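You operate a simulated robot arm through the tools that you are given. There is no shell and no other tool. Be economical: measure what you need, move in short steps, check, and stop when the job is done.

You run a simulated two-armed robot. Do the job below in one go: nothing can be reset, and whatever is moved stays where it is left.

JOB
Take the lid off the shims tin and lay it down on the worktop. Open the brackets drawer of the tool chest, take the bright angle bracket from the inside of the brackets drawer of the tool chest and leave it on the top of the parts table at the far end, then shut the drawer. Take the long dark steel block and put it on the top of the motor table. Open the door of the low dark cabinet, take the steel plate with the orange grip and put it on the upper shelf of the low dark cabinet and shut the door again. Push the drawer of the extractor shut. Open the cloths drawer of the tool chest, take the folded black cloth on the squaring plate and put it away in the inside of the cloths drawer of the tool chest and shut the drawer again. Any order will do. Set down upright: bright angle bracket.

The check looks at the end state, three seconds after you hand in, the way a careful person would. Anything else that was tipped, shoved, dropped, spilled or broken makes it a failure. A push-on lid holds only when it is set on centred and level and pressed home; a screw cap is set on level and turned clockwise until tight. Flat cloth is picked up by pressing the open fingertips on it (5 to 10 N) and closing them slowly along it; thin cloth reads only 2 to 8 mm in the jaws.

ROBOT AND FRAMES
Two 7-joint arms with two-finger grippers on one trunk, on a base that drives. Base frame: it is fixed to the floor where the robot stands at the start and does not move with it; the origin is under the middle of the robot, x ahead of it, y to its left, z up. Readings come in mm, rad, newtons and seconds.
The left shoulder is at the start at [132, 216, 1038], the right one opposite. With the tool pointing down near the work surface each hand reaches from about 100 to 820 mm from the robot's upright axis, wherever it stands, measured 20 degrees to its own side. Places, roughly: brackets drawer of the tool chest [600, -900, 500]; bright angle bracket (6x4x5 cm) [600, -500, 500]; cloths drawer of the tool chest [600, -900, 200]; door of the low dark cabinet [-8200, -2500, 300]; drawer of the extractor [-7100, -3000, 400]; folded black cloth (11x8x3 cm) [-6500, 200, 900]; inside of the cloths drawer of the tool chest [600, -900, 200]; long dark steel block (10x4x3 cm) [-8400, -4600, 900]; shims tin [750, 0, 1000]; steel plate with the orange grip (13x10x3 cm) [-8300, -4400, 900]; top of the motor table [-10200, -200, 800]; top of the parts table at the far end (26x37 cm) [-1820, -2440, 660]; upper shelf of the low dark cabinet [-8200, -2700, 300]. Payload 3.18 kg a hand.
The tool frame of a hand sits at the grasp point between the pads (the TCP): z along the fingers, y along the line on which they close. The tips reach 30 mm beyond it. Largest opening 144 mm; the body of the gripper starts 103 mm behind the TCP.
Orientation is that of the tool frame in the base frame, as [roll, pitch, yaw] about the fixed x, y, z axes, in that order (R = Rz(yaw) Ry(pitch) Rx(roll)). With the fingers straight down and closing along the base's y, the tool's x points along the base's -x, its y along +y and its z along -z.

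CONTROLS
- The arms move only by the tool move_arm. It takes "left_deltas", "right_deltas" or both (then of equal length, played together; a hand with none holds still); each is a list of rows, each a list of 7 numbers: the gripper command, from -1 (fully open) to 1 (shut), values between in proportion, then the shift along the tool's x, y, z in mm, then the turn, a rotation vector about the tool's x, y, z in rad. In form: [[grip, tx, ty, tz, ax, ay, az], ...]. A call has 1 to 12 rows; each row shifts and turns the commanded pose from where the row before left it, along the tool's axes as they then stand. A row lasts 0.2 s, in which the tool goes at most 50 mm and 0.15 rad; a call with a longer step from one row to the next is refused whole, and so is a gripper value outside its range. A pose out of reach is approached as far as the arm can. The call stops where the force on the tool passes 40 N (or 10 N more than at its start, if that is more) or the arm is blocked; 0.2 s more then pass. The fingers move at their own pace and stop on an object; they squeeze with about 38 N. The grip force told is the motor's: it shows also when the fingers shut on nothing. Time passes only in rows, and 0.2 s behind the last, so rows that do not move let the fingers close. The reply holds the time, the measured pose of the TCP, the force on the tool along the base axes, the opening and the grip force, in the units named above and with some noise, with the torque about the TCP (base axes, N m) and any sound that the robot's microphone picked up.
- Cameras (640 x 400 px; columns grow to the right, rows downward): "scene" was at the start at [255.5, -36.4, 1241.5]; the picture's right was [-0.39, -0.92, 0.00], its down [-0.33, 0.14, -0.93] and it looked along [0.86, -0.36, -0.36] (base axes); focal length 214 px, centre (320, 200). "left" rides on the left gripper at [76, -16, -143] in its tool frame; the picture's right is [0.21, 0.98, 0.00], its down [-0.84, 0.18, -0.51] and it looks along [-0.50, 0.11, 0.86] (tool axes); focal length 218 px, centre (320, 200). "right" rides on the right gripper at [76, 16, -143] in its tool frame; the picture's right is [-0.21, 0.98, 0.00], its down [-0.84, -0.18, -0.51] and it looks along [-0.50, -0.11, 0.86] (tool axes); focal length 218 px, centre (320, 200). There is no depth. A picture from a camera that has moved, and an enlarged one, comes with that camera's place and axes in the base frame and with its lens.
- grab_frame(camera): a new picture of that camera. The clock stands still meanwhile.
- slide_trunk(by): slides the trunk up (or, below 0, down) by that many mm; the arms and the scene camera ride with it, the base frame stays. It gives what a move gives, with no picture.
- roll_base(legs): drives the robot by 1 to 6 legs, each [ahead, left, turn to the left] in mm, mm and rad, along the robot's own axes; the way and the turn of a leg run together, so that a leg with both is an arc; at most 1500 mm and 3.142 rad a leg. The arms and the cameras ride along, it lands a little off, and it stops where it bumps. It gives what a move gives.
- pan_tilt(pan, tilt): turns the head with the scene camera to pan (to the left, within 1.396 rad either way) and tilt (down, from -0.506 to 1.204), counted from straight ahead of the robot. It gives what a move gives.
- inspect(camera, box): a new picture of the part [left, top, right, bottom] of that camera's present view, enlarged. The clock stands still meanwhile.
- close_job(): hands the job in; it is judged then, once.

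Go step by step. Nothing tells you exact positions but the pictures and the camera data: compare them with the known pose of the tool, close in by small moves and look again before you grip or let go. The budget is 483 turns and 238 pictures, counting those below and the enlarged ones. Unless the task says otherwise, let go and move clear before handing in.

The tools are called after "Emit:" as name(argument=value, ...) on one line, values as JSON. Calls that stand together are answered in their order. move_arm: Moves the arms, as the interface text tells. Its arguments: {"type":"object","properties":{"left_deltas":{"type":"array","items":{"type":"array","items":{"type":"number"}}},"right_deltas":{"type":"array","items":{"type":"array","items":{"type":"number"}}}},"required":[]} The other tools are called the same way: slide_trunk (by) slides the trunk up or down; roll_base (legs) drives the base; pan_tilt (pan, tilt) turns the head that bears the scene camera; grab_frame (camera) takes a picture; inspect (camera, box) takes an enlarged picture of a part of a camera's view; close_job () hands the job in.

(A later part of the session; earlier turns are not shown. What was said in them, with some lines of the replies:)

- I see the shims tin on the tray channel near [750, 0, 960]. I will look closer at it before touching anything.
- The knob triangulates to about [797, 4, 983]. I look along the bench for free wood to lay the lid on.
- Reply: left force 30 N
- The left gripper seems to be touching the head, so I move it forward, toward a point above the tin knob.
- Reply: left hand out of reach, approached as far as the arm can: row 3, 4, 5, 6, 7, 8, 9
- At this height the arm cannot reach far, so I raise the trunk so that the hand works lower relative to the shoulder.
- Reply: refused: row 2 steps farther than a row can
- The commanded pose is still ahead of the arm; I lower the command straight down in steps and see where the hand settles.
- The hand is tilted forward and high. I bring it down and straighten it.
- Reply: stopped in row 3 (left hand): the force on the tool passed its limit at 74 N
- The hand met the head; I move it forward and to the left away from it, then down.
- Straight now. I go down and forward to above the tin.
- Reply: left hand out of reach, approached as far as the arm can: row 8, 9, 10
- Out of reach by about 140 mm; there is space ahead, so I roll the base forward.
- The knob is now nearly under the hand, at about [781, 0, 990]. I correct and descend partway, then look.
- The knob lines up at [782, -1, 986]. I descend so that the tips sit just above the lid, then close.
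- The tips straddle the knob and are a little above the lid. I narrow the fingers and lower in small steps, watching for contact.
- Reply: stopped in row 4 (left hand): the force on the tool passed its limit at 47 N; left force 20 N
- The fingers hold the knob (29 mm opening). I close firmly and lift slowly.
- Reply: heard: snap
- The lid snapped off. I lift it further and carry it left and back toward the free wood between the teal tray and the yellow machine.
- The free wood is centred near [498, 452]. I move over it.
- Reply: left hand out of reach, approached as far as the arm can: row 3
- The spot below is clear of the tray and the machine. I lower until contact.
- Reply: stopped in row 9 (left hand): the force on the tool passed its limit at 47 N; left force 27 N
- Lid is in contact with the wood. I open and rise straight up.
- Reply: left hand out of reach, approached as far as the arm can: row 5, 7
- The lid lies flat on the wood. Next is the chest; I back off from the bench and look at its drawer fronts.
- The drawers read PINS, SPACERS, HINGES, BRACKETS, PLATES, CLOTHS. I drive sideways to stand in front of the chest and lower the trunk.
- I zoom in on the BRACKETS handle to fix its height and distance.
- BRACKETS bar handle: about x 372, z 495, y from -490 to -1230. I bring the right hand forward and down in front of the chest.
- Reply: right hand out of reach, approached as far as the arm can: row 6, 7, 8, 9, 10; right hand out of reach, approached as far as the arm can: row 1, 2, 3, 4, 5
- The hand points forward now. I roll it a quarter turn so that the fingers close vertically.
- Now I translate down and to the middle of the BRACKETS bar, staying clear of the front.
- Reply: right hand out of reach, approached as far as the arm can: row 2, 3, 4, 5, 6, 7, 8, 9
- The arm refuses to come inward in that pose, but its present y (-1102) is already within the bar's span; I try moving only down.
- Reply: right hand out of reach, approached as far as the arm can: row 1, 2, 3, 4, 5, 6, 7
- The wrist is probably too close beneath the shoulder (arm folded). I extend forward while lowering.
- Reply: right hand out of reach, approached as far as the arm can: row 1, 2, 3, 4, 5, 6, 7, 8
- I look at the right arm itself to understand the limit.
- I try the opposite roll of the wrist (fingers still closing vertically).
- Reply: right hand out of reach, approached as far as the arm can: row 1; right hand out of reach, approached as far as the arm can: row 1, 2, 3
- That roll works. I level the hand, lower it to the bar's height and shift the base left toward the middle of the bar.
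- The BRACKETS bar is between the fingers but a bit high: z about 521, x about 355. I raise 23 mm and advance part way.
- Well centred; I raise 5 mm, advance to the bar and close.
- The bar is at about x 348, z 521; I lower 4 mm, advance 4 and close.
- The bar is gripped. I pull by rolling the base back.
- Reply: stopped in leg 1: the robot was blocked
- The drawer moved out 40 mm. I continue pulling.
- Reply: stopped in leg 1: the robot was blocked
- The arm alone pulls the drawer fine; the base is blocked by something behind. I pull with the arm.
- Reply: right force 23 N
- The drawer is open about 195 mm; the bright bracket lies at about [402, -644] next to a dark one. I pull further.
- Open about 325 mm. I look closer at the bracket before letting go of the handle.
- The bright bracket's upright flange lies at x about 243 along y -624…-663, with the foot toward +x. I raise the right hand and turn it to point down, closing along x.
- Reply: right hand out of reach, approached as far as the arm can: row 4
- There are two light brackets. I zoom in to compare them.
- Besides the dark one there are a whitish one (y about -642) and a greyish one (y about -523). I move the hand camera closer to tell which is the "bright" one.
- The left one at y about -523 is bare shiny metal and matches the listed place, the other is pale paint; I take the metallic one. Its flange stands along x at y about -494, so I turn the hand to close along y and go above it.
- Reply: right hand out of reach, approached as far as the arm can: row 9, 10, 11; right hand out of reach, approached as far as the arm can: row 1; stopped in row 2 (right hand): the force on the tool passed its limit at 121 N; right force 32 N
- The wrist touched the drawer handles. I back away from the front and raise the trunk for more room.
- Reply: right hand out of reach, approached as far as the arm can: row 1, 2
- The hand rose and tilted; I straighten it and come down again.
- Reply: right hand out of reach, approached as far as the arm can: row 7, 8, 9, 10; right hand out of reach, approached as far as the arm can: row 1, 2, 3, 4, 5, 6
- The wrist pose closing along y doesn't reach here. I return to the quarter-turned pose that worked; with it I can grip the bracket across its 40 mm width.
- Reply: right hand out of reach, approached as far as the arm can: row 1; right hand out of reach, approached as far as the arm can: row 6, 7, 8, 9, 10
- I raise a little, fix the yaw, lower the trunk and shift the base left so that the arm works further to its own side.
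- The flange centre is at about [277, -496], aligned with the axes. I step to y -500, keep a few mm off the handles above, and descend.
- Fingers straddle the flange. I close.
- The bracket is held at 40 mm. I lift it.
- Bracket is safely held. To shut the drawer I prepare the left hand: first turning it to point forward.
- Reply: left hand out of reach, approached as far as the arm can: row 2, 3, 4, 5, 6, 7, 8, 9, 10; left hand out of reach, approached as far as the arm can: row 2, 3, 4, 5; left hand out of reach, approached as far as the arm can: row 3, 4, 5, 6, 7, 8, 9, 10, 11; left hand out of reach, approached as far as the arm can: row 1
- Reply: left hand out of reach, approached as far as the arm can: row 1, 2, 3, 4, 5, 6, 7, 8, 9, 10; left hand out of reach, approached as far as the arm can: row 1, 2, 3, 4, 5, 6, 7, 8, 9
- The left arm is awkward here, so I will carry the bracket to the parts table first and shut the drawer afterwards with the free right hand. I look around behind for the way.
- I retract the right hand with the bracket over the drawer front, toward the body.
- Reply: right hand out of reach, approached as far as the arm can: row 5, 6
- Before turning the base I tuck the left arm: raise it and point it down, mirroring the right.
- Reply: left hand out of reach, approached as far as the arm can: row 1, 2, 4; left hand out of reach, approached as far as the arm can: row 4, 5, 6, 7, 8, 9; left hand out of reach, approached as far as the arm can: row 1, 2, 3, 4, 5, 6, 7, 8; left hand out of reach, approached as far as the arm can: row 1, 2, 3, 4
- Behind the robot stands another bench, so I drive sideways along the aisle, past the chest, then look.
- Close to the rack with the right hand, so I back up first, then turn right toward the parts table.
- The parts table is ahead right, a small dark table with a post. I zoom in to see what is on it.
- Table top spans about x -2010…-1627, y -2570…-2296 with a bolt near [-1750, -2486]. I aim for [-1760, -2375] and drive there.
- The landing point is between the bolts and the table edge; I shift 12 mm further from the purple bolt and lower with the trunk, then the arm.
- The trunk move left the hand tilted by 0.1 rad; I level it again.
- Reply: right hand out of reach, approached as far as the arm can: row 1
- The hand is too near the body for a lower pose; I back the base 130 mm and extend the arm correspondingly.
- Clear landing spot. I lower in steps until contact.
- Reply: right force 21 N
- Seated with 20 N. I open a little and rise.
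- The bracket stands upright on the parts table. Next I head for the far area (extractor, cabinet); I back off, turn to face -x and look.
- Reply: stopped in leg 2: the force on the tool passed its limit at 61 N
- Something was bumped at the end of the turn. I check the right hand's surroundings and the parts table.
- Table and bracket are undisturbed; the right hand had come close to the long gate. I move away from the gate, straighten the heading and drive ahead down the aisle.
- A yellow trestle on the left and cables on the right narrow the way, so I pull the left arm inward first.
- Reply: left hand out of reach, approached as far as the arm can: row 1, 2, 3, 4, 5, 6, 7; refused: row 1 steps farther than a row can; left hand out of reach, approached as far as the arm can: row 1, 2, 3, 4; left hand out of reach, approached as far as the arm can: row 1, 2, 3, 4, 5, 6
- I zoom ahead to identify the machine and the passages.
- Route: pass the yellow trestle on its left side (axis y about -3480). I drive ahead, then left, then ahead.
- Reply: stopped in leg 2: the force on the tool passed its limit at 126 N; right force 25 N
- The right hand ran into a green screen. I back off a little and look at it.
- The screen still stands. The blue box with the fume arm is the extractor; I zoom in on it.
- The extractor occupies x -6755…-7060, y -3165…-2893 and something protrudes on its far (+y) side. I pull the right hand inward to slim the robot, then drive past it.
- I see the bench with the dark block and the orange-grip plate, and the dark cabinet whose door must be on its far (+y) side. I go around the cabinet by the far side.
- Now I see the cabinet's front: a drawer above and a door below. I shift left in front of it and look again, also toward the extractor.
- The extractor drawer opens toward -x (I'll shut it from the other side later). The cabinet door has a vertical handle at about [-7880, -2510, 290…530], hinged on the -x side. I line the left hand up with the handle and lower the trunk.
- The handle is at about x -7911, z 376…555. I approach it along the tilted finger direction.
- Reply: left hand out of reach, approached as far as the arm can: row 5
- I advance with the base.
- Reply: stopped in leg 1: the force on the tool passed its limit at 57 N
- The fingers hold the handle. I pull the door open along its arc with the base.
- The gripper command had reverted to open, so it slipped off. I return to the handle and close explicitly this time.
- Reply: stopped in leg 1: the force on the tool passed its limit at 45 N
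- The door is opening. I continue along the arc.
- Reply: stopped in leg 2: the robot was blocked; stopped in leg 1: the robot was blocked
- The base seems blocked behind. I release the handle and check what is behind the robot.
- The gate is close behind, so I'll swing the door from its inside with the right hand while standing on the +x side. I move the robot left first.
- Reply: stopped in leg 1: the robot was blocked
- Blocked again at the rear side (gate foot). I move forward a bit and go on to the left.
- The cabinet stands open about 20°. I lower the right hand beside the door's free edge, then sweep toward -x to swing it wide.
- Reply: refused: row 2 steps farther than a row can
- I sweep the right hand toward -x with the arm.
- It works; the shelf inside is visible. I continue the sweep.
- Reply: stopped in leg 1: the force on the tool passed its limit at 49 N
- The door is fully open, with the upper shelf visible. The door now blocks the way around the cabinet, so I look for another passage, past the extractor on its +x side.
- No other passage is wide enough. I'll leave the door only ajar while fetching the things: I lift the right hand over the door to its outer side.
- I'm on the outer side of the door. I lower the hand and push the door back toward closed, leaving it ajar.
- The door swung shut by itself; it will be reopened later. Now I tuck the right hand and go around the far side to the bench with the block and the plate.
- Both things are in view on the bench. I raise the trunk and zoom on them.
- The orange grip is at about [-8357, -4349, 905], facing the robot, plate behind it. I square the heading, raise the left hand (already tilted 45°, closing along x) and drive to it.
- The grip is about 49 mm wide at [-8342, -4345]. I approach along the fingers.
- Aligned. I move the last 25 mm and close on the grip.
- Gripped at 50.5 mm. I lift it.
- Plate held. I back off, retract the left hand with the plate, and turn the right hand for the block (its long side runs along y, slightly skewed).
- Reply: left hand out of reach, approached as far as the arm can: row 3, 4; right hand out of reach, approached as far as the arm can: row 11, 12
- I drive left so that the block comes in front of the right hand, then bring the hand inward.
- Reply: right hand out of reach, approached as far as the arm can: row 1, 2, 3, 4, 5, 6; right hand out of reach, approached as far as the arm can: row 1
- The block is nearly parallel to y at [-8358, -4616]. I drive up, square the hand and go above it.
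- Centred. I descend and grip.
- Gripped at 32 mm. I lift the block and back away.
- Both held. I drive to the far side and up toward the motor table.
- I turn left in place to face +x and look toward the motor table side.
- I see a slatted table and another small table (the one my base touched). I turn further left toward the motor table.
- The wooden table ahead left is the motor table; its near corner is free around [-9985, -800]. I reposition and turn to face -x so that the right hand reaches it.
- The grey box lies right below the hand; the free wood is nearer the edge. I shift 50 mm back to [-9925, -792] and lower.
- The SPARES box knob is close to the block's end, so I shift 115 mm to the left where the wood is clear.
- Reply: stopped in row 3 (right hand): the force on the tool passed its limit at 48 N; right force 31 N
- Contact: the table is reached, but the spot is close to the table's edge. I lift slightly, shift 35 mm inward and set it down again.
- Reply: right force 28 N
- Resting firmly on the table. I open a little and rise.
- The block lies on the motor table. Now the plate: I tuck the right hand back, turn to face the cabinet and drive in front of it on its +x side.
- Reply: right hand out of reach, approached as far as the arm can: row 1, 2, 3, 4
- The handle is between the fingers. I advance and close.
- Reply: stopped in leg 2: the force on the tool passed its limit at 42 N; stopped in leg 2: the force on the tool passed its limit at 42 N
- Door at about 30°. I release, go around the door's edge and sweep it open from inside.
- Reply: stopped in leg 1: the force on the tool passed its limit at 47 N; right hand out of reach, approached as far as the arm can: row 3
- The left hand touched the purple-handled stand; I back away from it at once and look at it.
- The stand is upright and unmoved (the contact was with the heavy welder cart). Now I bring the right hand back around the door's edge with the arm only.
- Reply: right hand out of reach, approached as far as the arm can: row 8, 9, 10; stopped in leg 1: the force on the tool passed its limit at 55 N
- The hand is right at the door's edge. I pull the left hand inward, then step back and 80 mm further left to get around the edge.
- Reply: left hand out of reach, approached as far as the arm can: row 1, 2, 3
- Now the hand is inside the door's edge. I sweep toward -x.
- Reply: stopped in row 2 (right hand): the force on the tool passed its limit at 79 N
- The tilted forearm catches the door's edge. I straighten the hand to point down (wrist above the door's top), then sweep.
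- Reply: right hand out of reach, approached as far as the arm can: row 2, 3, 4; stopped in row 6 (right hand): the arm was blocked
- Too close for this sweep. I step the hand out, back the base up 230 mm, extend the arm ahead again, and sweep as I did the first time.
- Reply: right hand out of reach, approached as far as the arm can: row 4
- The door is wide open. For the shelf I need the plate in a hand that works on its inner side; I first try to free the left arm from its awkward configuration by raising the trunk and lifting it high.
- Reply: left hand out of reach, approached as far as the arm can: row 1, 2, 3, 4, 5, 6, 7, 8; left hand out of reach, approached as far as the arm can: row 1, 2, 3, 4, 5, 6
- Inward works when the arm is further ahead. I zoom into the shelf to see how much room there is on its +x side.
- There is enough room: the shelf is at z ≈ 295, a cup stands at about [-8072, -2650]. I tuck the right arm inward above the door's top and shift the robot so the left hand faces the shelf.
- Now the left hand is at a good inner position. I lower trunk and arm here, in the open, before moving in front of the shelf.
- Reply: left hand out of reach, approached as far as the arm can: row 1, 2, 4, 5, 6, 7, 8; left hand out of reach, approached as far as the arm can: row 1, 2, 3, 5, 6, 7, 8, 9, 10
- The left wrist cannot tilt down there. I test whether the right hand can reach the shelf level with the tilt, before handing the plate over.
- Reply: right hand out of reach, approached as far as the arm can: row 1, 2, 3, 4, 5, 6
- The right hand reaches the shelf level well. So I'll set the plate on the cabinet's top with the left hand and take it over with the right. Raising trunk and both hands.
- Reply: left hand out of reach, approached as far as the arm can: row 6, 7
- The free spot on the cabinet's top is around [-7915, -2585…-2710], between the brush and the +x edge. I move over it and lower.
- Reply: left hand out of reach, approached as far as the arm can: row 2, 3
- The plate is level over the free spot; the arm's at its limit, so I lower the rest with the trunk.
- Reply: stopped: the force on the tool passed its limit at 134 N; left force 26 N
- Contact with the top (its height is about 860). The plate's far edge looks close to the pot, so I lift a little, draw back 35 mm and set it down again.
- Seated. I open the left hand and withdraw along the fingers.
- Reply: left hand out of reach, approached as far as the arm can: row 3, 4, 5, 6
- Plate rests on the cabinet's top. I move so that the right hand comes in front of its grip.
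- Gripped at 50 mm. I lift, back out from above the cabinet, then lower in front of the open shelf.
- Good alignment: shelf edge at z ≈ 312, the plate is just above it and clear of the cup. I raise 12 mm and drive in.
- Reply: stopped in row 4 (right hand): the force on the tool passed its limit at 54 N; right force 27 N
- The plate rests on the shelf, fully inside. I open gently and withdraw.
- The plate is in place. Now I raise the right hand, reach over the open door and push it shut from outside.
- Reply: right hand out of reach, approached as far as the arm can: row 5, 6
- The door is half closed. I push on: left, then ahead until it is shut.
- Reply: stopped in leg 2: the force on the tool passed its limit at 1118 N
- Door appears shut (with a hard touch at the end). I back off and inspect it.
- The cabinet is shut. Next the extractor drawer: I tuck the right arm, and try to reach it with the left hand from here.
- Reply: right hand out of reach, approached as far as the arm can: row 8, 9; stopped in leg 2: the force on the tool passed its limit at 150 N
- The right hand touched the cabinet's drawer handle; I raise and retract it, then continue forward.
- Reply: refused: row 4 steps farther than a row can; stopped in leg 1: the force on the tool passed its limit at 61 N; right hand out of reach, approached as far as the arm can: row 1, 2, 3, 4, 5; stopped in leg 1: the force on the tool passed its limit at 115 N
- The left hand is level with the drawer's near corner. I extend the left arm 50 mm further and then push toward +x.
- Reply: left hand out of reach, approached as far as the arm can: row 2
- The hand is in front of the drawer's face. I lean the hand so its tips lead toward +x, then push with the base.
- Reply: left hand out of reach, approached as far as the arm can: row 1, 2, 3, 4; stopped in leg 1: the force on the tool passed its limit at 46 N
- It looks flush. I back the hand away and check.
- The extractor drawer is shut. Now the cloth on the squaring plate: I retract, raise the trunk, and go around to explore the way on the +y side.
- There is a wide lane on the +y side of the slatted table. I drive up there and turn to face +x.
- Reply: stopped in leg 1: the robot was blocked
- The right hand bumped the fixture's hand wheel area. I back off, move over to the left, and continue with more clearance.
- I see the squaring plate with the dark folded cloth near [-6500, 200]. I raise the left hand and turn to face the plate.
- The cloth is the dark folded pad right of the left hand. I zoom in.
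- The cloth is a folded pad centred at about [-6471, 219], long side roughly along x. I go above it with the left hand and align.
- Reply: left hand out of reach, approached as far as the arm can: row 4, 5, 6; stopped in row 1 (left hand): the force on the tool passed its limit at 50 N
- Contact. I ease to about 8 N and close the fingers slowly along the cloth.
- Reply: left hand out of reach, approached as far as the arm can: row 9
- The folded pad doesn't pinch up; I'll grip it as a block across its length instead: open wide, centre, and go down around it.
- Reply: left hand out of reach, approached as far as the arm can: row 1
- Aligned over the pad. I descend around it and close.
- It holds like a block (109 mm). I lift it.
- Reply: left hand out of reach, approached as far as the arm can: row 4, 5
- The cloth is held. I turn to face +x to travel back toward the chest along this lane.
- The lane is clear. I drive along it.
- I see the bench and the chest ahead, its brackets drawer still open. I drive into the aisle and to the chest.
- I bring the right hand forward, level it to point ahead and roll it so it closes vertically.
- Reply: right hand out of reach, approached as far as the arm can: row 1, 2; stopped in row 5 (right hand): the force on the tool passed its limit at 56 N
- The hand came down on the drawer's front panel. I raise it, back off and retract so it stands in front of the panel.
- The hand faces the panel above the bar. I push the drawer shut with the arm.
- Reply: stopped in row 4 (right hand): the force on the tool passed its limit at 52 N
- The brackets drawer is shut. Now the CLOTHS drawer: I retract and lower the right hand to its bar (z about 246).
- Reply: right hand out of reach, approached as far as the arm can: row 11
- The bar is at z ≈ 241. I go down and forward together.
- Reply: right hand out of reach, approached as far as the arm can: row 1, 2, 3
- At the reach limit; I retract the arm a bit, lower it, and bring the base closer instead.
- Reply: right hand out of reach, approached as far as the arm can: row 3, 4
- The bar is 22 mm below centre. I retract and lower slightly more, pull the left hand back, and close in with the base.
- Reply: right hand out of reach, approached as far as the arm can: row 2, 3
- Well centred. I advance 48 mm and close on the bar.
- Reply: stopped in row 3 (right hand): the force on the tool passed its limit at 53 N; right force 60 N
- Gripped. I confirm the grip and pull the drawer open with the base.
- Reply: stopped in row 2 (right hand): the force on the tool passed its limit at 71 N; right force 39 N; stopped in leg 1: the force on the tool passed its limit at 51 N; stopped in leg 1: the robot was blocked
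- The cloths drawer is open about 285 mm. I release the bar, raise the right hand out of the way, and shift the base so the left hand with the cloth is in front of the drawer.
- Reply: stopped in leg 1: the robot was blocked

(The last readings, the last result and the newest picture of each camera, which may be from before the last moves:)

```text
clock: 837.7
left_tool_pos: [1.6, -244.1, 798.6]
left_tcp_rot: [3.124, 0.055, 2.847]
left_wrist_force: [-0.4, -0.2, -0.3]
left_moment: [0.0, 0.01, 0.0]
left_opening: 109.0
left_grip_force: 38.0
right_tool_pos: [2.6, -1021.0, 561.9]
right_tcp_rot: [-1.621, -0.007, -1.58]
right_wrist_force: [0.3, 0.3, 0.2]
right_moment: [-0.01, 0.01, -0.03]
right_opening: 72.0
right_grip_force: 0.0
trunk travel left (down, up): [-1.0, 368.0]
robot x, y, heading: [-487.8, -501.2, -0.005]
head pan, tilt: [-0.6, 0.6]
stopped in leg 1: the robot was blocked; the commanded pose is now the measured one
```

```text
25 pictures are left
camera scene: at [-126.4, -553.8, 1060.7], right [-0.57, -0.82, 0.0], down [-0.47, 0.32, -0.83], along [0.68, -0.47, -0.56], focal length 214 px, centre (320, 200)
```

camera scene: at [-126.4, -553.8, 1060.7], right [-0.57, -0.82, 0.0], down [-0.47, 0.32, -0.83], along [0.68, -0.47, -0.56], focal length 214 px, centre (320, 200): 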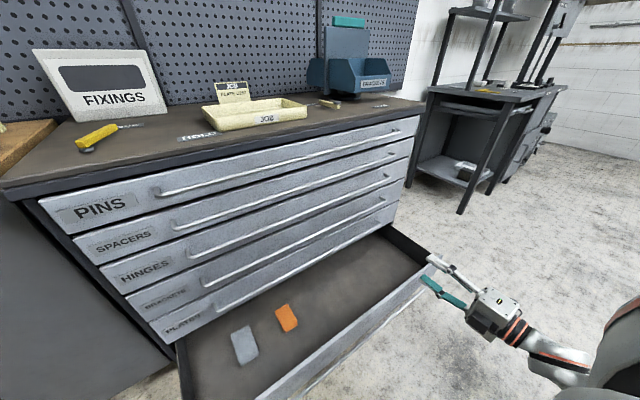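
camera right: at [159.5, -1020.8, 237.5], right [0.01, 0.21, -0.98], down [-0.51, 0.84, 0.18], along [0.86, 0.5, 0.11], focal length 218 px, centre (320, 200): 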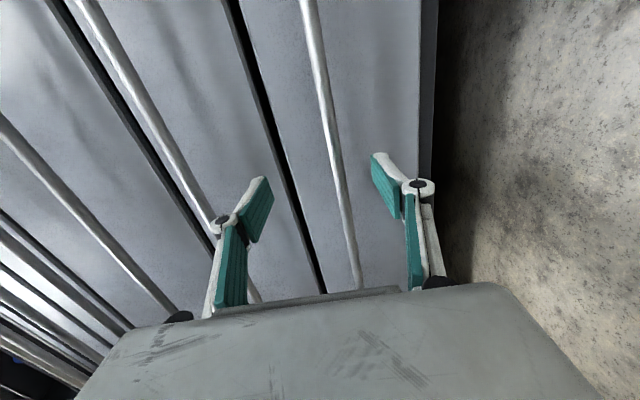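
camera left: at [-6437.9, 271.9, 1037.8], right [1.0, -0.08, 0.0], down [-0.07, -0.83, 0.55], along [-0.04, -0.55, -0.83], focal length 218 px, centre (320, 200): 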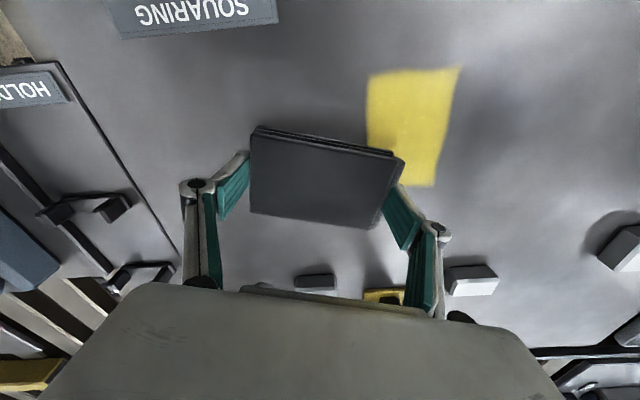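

The drawer is open and holds a grey and an orange cloth; free room is around [240, -870]. I drive there.

Emit:
roll_base(legs=[[70, 0, 0], [0, -620, 0], [80, 0, 0]])

Emit:
move_arm(left_deltas=[[1, -35, 0, 0, 0, 0, 0], [1, -35, 0, 0, 0, 0, 0], [1, -20, 0, 20, 0, 0, 0], [1, 0, 0, 40, 0, 0, 0], [1, 0, 0, 40, 0, 0, 0], [1, 0, 0, 40, 0, 0, 0], [1, 0, 0, 40, 0, 0, 0], [1, 0, 0, 40, 0, 0, 0], [1, 0, 0, 0, 0, 0, 0]])

Emit:
pan_tilt(pan=0.3, tilt=0.9)

Emit:
grab_frame(camera="scene")

```text
clock: 841.2
left_tool_pos: [77.7, -464.7, 799.0]
left_tcp_rot: [3.123, 0.058, 2.83]
left_wrist_force: [0.0, 0.5, -0.3]
left_moment: [-0.02, 0.01, 0.01]
left_opening: 109.0
left_grip_force: 37.6
right_tool_pos: [66.3, -1242.1, 563.1]
right_tcp_rot: [-1.62, -0.008, -1.595]
right_wrist_force: [-0.3, 0.1, -0.1]
right_moment: [-0.02, -0.02, 0.01]
right_opening: 72.0
right_grip_force: 0.0
trunk travel left (down, up): [-1.0, 368.0]
robot x, y, heading: [-415.9, -715.9, -0.017]
head pan, tilt: [-0.6, 0.6]
stopped in leg 2: the robot was blocked; the commanded pose is now the measured one
```

```text
clock: 843.2
left_tool_pos: [177.4, -493.3, 585.0]
left_tcp_rot: [3.122, 0.06, 2.829]
left_wrist_force: [1.5, 0.5, -0.8]
left_moment: [0.02, 0.02, 0.0]
left_opening: 109.0
left_grip_force: 37.8
right_tool_pos: [67.9, -1242.4, 562.2]
right_tcp_rot: [-1.624, -0.008, -1.596]
right_wrist_force: [0.5, 0.6, -0.3]
right_moment: [-0.01, 0.03, 0.0]
right_opening: 72.1
right_grip_force: 0.0
trunk travel left (down, up): [-1.0, 368.0]
robot x, y, heading: [-413.7, -712.3, -0.017]
head pan, tilt: [-0.6, 0.6]
```

```text
clock: 844.4
left_tool_pos: [176.5, -492.7, 585.3]
left_tcp_rot: [3.122, 0.057, 2.827]
left_wrist_force: [-0.6, -0.3, -0.5]
left_moment: [-0.03, 0.02, -0.01]
left_opening: 108.9
left_grip_force: 38.1
right_tool_pos: [67.2, -1241.5, 563.3]
right_tcp_rot: [-1.623, -0.01, -1.596]
right_wrist_force: [-0.9, -0.5, 0.3]
right_moment: [0.02, -0.01, -0.02]
right_opening: 72.0
right_grip_force: 0.1
trunk travel left (down, up): [-1.0, 368.0]
robot x, y, heading: [-418.6, -715.9, -0.018]
head pan, tilt: [0.3, 0.901]
```

```text
24 pictures are left
camera scene: at [-54.6, -699.3, 1035.9], right [0.28, -0.96, 0.0], down [-0.75, -0.22, -0.62], along [0.6, 0.17, -0.78], focal length 214 px, centre (320, 200)
```

scene: 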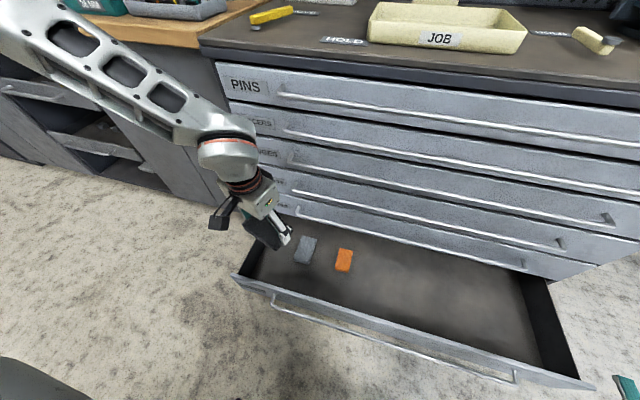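

Emit:
roll_base(legs=[[65, 0, 0.015], [0, -370, 0]])

Emit:
move_arm(left_deltas=[[1, 0, 0, 40, 0, 0, 0], [1, 0, 0, 40, 0, 0, 0], [1, 0, 0, 40, 0, 0, 0], [1, 0, 0, 40, 0, 0, 0], [1, 0, 0, 30, 0, 0, 0], [1, 0, 0, 20, 0, 0, 0], [1, 0, 0, 0, 0, 0, 0]])

Emit:
grab_frame(camera="scene")

```text
clock: 848.8
left_tool_pos: [238.8, -858.2, 584.8]
left_tcp_rot: [3.123, 0.057, 2.841]
left_wrist_force: [-0.1, -0.1, 0.7]
left_moment: [0.01, 0.0, -0.01]
left_opening: 109.2
left_grip_force: 38.0
right_tool_pos: [137.2, -1608.3, 561.4]
right_tcp_rot: [-1.623, -0.007, -1.583]
right_wrist_force: [-0.7, -0.1, 0.2]
right_moment: [0.01, 0.02, -0.01]
right_opening: 72.0
right_grip_force: 0.1
trunk travel left (down, up): [-1.0, 368.0]
robot x, y, heading: [-347.8, -1086.2, -0.004]
head pan, tilt: [0.3, 0.901]
```

```text
clock: 850.4
left_tool_pos: [253.3, -857.8, 375.8]
left_tcp_rot: [3.124, 0.058, 2.842]
left_wrist_force: [-0.8, 0.0, 0.4]
left_moment: [0.0, -0.02, -0.05]
left_opening: 108.7
left_grip_force: 38.2
right_tool_pos: [137.3, -1608.0, 562.7]
right_tcp_rot: [-1.62, -0.009, -1.582]
right_wrist_force: [0.3, 0.4, -0.5]
right_moment: [-0.03, 0.02, -0.03]
right_opening: 72.0
right_grip_force: 0.0
trunk travel left (down, up): [-1.0, 368.0]
robot x, y, heading: [-350.3, -1094.2, -0.003]
head pan, tilt: [0.3, 0.901]
```

```text
23 pictures are left
camera scene: at [9.5, -1067.0, 1035.9], right [0.29, -0.96, 0.0], down [-0.75, -0.23, -0.62], along [0.59, 0.18, -0.78], focal length 214 px, centre (320, 200)
```

scene: 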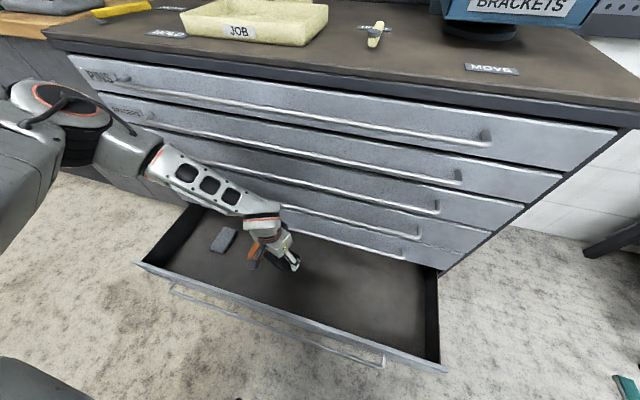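

The hand is over the free part of the drawer. I lower it further.

Emit:
move_arm(left_deltas=[[1, 10, 0, 35, 0, 0, 0], [1, 5, 0, 35, 0, 0, 0], [1, 0, 0, 30, 0, 0, 0], [1, 0, 0, 15, 0, 0, 0], [1, 0, 0, 10, 0, 0, 0], [1, 0, 0, 8, 0, 0, 0], [1, 0, 0, 0, 0, 0, 0]])

Emit:
inspect(camera="scene", box=[150, 170, 370, 330])

```text
clock: 852.0
left_tool_pos: [239.1, -838.2, 256.3]
left_tcp_rot: [3.124, 0.058, 2.842]
left_wrist_force: [-0.2, 0.5, -0.5]
left_moment: [0.0, 0.01, 0.02]
left_opening: 108.9
left_grip_force: 38.0
left hand out of reach, approached as far as the arm can: row 4, 5, 6
right_tool_pos: [137.7, -1608.0, 561.0]
right_tcp_rot: [-1.623, -0.009, -1.583]
right_wrist_force: [0.1, -0.6, 0.4]
right_moment: [0.03, 0.02, -0.01]
right_opening: 71.9
right_grip_force: 0.1
trunk travel left (down, up): [-1.0, 368.0]
robot x, y, heading: [-350.0, -1087.2, -0.0]
head pan, tilt: [0.3, 0.901]
```

```text
2.50 times, centred on (260, 250) of scene
camera zoom: at [9.5, -1067.0, 1035.9], right [0.29, -0.96, 0.0], down [-0.75, -0.23, -0.62], along [0.59, 0.18, -0.78], focal length 536 px, centre (470, 75)
```

zoom: 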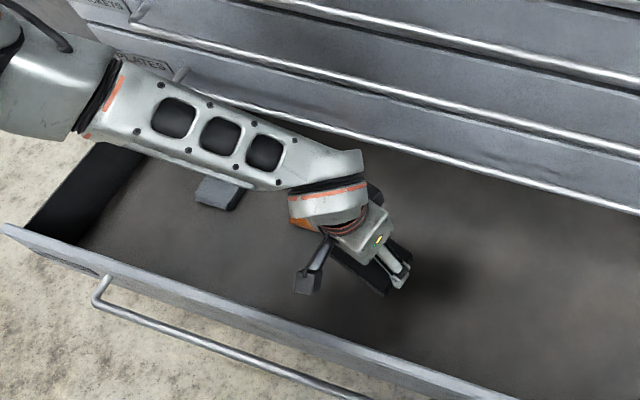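

Only about 30 mm above the drawer's floor, clear of the other cloths. I let go and rise.

Emit:
move_arm(left_deltas=[[-0.6, 0, 0, 0, 0, 0, 0], [-0.75, 0, 0, 0, 0, 0, 0], [-0.75, 0, 0, -20, 0, 0, 0], [-0.75, 0, 0, -40, 0, 0, 0], [-0.75, 0, 0, -40, 0, 0, 0], [-0.75, 0, 0, -40, 0, 0, 0], [-0.75, 0, 0, -40, 0, 0, 0], [-0.75, 0, 0, -40, 0, 0, 0], [-0.75, 0, 0, -40, 0, 0, 0], [0, 0, 0, -40, 0, 0, 0], [0, 0, 0, 0, 0, 0, 0]])

Emit:
grab_frame(camera="scene")

```text
clock: 854.4
left_tool_pos: [222.9, -839.7, 555.3]
left_tcp_rot: [3.124, 0.057, 2.841]
left_wrist_force: [0.2, 0.0, 0.7]
left_moment: [-0.01, -0.03, 0.01]
left_opening: 72.0
left_grip_force: 0.0
right_tool_pos: [138.2, -1608.8, 561.9]
right_tcp_rot: [-1.625, -0.01, -1.582]
right_wrist_force: [0.3, 0.3, 0.5]
right_moment: [-0.02, 0.01, -0.02]
right_opening: 72.1
right_grip_force: 0.0
trunk travel left (down, up): [-1.0, 368.0]
robot x, y, heading: [-348.0, -1087.2, -0.009]
head pan, tilt: [0.3, 0.901]
```

```text
21 pictures are left
camera scene: at [9.4, -1067.0, 1035.8], right [0.29, -0.96, 0.0], down [-0.75, -0.23, -0.62], along [0.59, 0.18, -0.78], focal length 214 px, centre (320, 200)
```

scene: 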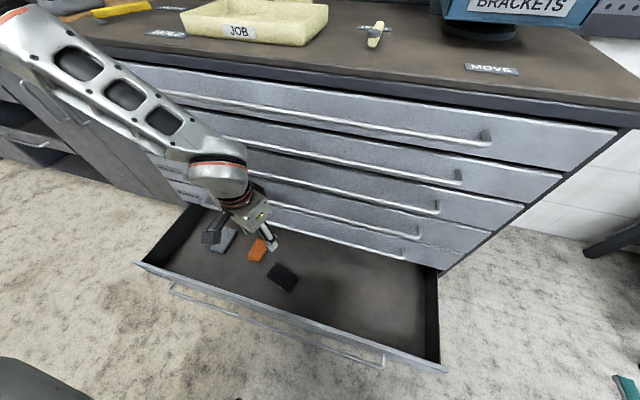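

The black cloth lies in the drawer. Now to shut it: I retract both hands and line the right hand up in front of the drawer's panel.

Emit:
move_arm(left_deltas=[[0, 40, 0, -20, 0, 0, 0], [0, 40, 0, -20, 0, 0, 0], [0, 40, 0, -20, 0, 0, 0], [0, 40, 0, -20, 0, 0, 0], [0, 0, 0, 0, 0, 0, 0]], right_deltas=[[1, 0, 0, -40, 0, 0, 0], [1, 0, 0, -40, 0, 0, 0], [1, 0, 0, -35, 0, 0, 0], [1, 0, 0, -20, 0, 0, 0], [1, 0, 0, 0, 0, 0, 0]])

Emit:
roll_base(legs=[[0, 380, 0], [-45, 0, 0]])

Emit:
move_arm(right_deltas=[[1, 0, 40, 0, 0, 0, 0], [1, 0, 40, 0, 0, 0, 0], [1, 0, 40, 0, 0, 0, 0], [1, 0, 40, 0, 0, 0, 0], [1, 0, 40, 0, 0, 0, 0], [1, 0, 40, 0, 0, 0, 0], [1, 0, 40, 0, 0, 0, 0], [1, 0, 0, 0, 0, 0, 0]])

Emit:
pan_tilt(pan=-0.5, tilt=0.7)

Emit:
grab_frame(camera="scene")

```text
clock: 855.6
left_tool_pos: [143.0, -799.9, 607.9]
left_tcp_rot: [3.123, 0.055, 2.841]
left_wrist_force: [-1.5, 0.5, 0.5]
left_moment: [-0.04, 0.02, 0.02]
left_opening: 72.1
left_grip_force: 0.0
left hand out of reach, approached as far as the arm can: row 3, 4
right_tool_pos: [1.5, -1607.3, 567.0]
right_tcp_rot: [-1.623, -0.011, -1.583]
right_wrist_force: [0.0, 0.1, -0.7]
right_moment: [-0.02, 0.0, -0.02]
right_opening: 0.0
right_grip_force: 30.6
trunk travel left (down, up): [-1.0, 368.0]
robot x, y, heading: [-353.5, -1084.9, -0.003]
head pan, tilt: [0.3, 0.901]
```

```text
clock: 860.1
left_tool_pos: [108.8, -425.1, 609.9]
left_tcp_rot: [3.121, 0.056, 2.846]
left_wrist_force: [-0.4, 0.2, 0.2]
left_moment: [0.0, 0.01, 0.0]
left_opening: 71.8
left_grip_force: 0.0
right_tool_pos: [-30.4, -1231.6, 566.5]
right_tcp_rot: [-1.626, -0.011, -1.578]
right_wrist_force: [-0.1, 0.0, 0.2]
right_moment: [0.03, 0.0, 0.0]
right_opening: 0.2
right_grip_force: 30.3
trunk travel left (down, up): [-1.0, 368.0]
robot x, y, heading: [-384.0, -714.0, -0.0]
head pan, tilt: [0.3, 0.901]
stopped in leg 2: the robot was blocked; the commanded pose is now the measured one
```

```text
clock: 861.9
left_tool_pos: [108.0, -424.5, 607.7]
left_tcp_rot: [3.121, 0.055, 2.844]
left_wrist_force: [0.3, 0.4, 1.0]
left_moment: [0.0, -0.06, 0.01]
left_opening: 71.9
left_grip_force: 0.0
right_tool_pos: [-43.4, -1231.7, 286.2]
right_tcp_rot: [-1.625, -0.01, -1.58]
right_wrist_force: [0.2, -0.4, 1.0]
right_moment: [0.03, 0.02, -0.01]
right_opening: 0.0
right_grip_force: 30.4
trunk travel left (down, up): [-1.0, 368.0]
robot x, y, heading: [-385.5, -714.2, 0.0]
head pan, tilt: [0.3, 0.901]
```

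```text
clock: 863.0
left_tool_pos: [107.1, -424.8, 608.6]
left_tcp_rot: [3.122, 0.055, 2.845]
left_wrist_force: [0.4, -0.3, 0.3]
left_moment: [-0.01, 0.0, 0.04]
left_opening: 72.1
left_grip_force: 0.1
right_tool_pos: [-43.9, -1232.7, 287.4]
right_tcp_rot: [-1.625, -0.008, -1.58]
right_wrist_force: [-0.6, 0.7, -0.4]
right_moment: [0.02, 0.03, -0.03]
right_opening: 0.0
right_grip_force: 30.6
trunk travel left (down, up): [-1.0, 368.0]
robot x, y, heading: [-383.0, -713.2, 0.003]
head pan, tilt: [-0.499, 0.7]
```

```text
20 pictures are left
camera scene: at [-21.3, -754.8, 1052.0], right [-0.48, -0.88, 0.0], down [-0.57, 0.31, -0.76], along [0.67, -0.37, -0.64], focal length 214 px, centre (320, 200)
```

scene: 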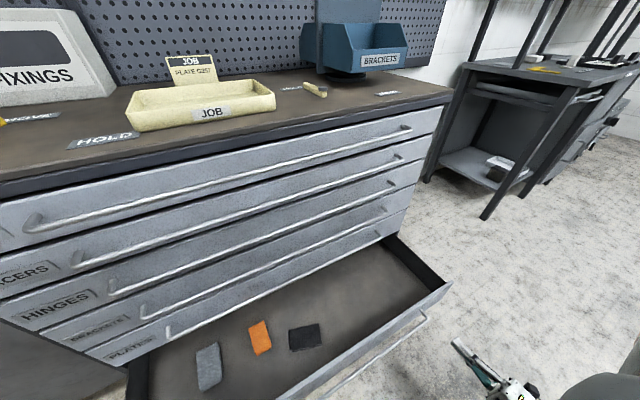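

I push with the arm, then finish with the base.

Emit:
move_arm(right_deltas=[[1, 0, -3, 30, 0, 0, 0], [1, 0, 0, 30, 0, 0, 0], [1, 0, 0, 30, 0, 0, 0], [1, 0, 0, 30, 0, 0, 0], [1, 0, 0, 30, 0, 0, 0], [1, 0, 0, 30, 0, 0, 0], [1, 0, 0, 30, 0, 0, 0], [1, 0, 0, 30, 0, 0, 0], [1, 0, 0, 0, 0, 0, 0]])

Emit:
roll_base(legs=[[155, 0, 0]])

Emit:
grab_frame(camera="scene")

```text
clock: 865.0
left_tool_pos: [109.2, -426.3, 608.8]
left_tcp_rot: [3.124, 0.057, 2.844]
left_wrist_force: [0.2, -0.4, 0.5]
left_moment: [-0.02, -0.02, -0.01]
left_opening: 71.9
left_grip_force: 0.0
right_tool_pos: [195.0, -1233.9, 275.9]
right_tcp_rot: [-1.623, -0.011, -1.58]
right_wrist_force: [-0.1, -0.9, 0.3]
right_moment: [0.01, 0.03, -0.01]
right_opening: 0.0
right_grip_force: 31.0
trunk travel left (down, up): [-1.0, 368.0]
robot x, y, heading: [-381.2, -714.4, 0.001]
head pan, tilt: [-0.499, 0.7]
```

```text
clock: 866.4
left_tool_pos: [262.0, -425.1, 607.8]
left_tcp_rot: [3.124, 0.056, 2.845]
left_wrist_force: [-0.1, 0.7, -0.1]
left_moment: [0.0, -0.01, 0.02]
left_opening: 72.0
left_grip_force: 0.0
right_tool_pos: [347.6, -1237.8, 276.5]
right_tcp_rot: [-1.625, -0.012, -1.579]
right_wrist_force: [0.1, 1.0, 0.0]
right_moment: [0.02, 0.0, 0.0]
right_opening: 0.0
right_grip_force: 30.5
trunk travel left (down, up): [-1.0, 368.0]
robot x, y, heading: [-229.6, -715.7, -0.003]
head pan, tilt: [-0.499, 0.7]
```

```text
19 pictures are left
camera scene: at [132.3, -755.1, 1052.0], right [-0.48, -0.88, 0.0], down [-0.57, 0.31, -0.76], along [0.67, -0.37, -0.64], focal length 214 px, centre (320, 200)
```

scene: 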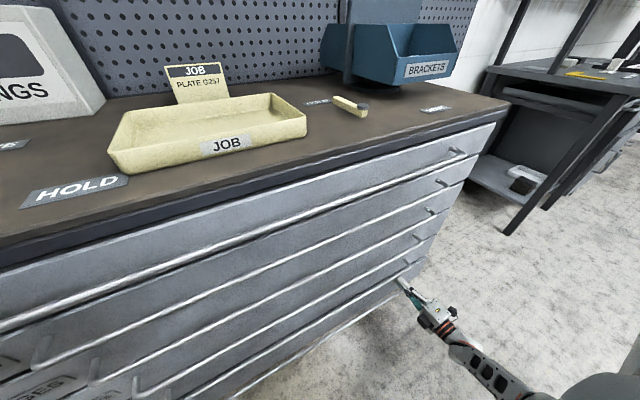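

Emit:
move_arm(right_deltas=[[1, 0, 0, 10, 0, 0, 0], [1, 0, 0, 8, 0, 0, 0], [1, 0, 0, 8, 0, 0, 0], [1, 0, 0, 5, 0, 0, 0], [1, 0, 0, 0, 0, 0, 0]])

Emit:
roll_base(legs=[[-130, 0, 0]])

Emit:
pan_tilt(pan=-0.2, tilt=0.8)

Emit:
grab_frame(camera="scene")

```text
clock: 867.1
left_tool_pos: [261.2, -427.8, 609.6]
left_tcp_rot: [3.122, 0.056, 2.844]
left_wrist_force: [-0.9, 0.6, 0.1]
left_moment: [0.02, 0.02, 0.01]
left_opening: 72.2
left_grip_force: 0.1
right_tool_pos: [364.7, -1237.0, 271.4]
right_tcp_rot: [-1.628, -0.005, -1.581]
right_wrist_force: [-3.6, -0.2, 0.0]
right_moment: [0.01, -0.06, 0.06]
right_opening: 0.2
right_grip_force: 30.6
trunk travel left (down, up): [-1.0, 368.0]
robot x, y, heading: [-233.5, -714.6, -0.003]
head pan, tilt: [-0.499, 0.7]
stopped in row 3 (right hand): the force on the tool passed its limit at 52 N (the readings are from after the stop); the commanded pose is now the measured one
```

```text
clock: 868.4
left_tool_pos: [131.7, -425.7, 608.6]
left_tcp_rot: [3.123, 0.057, 2.844]
left_wrist_force: [0.3, 0.5, 0.2]
left_moment: [-0.02, 0.03, 0.01]
left_opening: 72.1
left_grip_force: 0.1
right_tool_pos: [236.6, -1235.9, 273.6]
right_tcp_rot: [-1.627, -0.005, -1.578]
right_wrist_force: [0.1, -0.3, 0.6]
right_moment: [-0.01, 0.01, -0.02]
right_opening: 0.2
right_grip_force: 31.3
trunk travel left (down, up): [-1.0, 368.0]
robot x, y, heading: [-359.1, -711.7, -0.009]
head pan, tilt: [-0.499, 0.7]
```

```text
clock: 869.2
left_tool_pos: [131.5, -425.3, 608.7]
left_tcp_rot: [3.124, 0.056, 2.844]
left_wrist_force: [0.1, -1.0, -0.6]
left_moment: [0.0, -0.01, 0.04]
left_opening: 72.0
left_grip_force: 0.1
right_tool_pos: [238.1, -1235.8, 273.1]
right_tcp_rot: [-1.625, -0.006, -1.583]
right_wrist_force: [-0.5, 0.2, -0.3]
right_moment: [0.04, 0.02, 0.01]
right_opening: 0.0
right_grip_force: 31.3
trunk travel left (down, up): [-1.0, 368.0]
robot x, y, heading: [-361.0, -711.7, -0.005]
head pan, tilt: [-0.201, 0.799]
```

```text
18 pictures are left
camera scene: at [8.0, -730.2, 1043.8], right [-0.2, -0.98, 0.0], down [-0.7, 0.14, -0.7], along [0.68, -0.14, -0.72], focal length 214 px, centre (320, 200)
```

scene: 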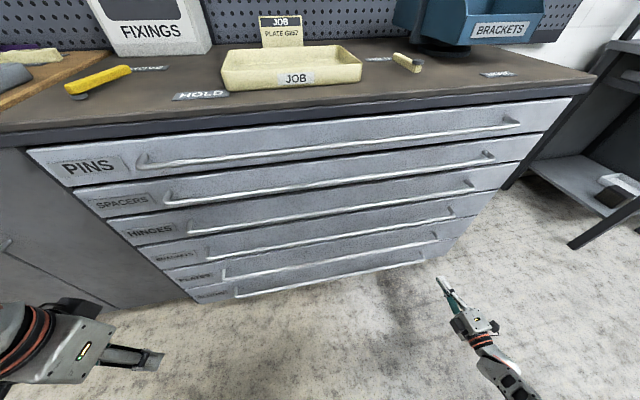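

All the chest's drawers are shut and both hands are empty and clear, so I hand the job in.

Emit:
close_job()

```text
The job is handed in.
```

I finished every part of the job and handed it in. One doubt remains: the drawer held two light brackets, a shiny bare-metal one and a pale one. I took the shiny one as the bright bracket because it was nearest the listed place.

| Task | End state |
|---|---|
| Lid of the shims tin | Off, lying flat on the worktop |
| Bright angle bracket | Upright on the parts table at the far end; brackets drawer shut |
| Long dark steel block | On the top of the motor table |
| Steel plate with the orange grip | On the upper shelf of the low dark cabinet; door shut |
| Extractor drawer | Shut |
| Folded black cloth | In the cloths drawer of the chest; drawer shut |

Along the way the robot touched several things it should not have:
- **Cabinet front:** hit several times, with one force spike of 1118 N while I was shutting the door.
- **Other contacts:** the green screen, the welder cart, the fixture's hand wheel, the gate or something near it, and a small table near the cabinet.

Nothing looked tipped or displaced in the pictures I took afterwards. I did not check the gate or the small table closely, and I cannot rule out that the hand wheel turned slightly.
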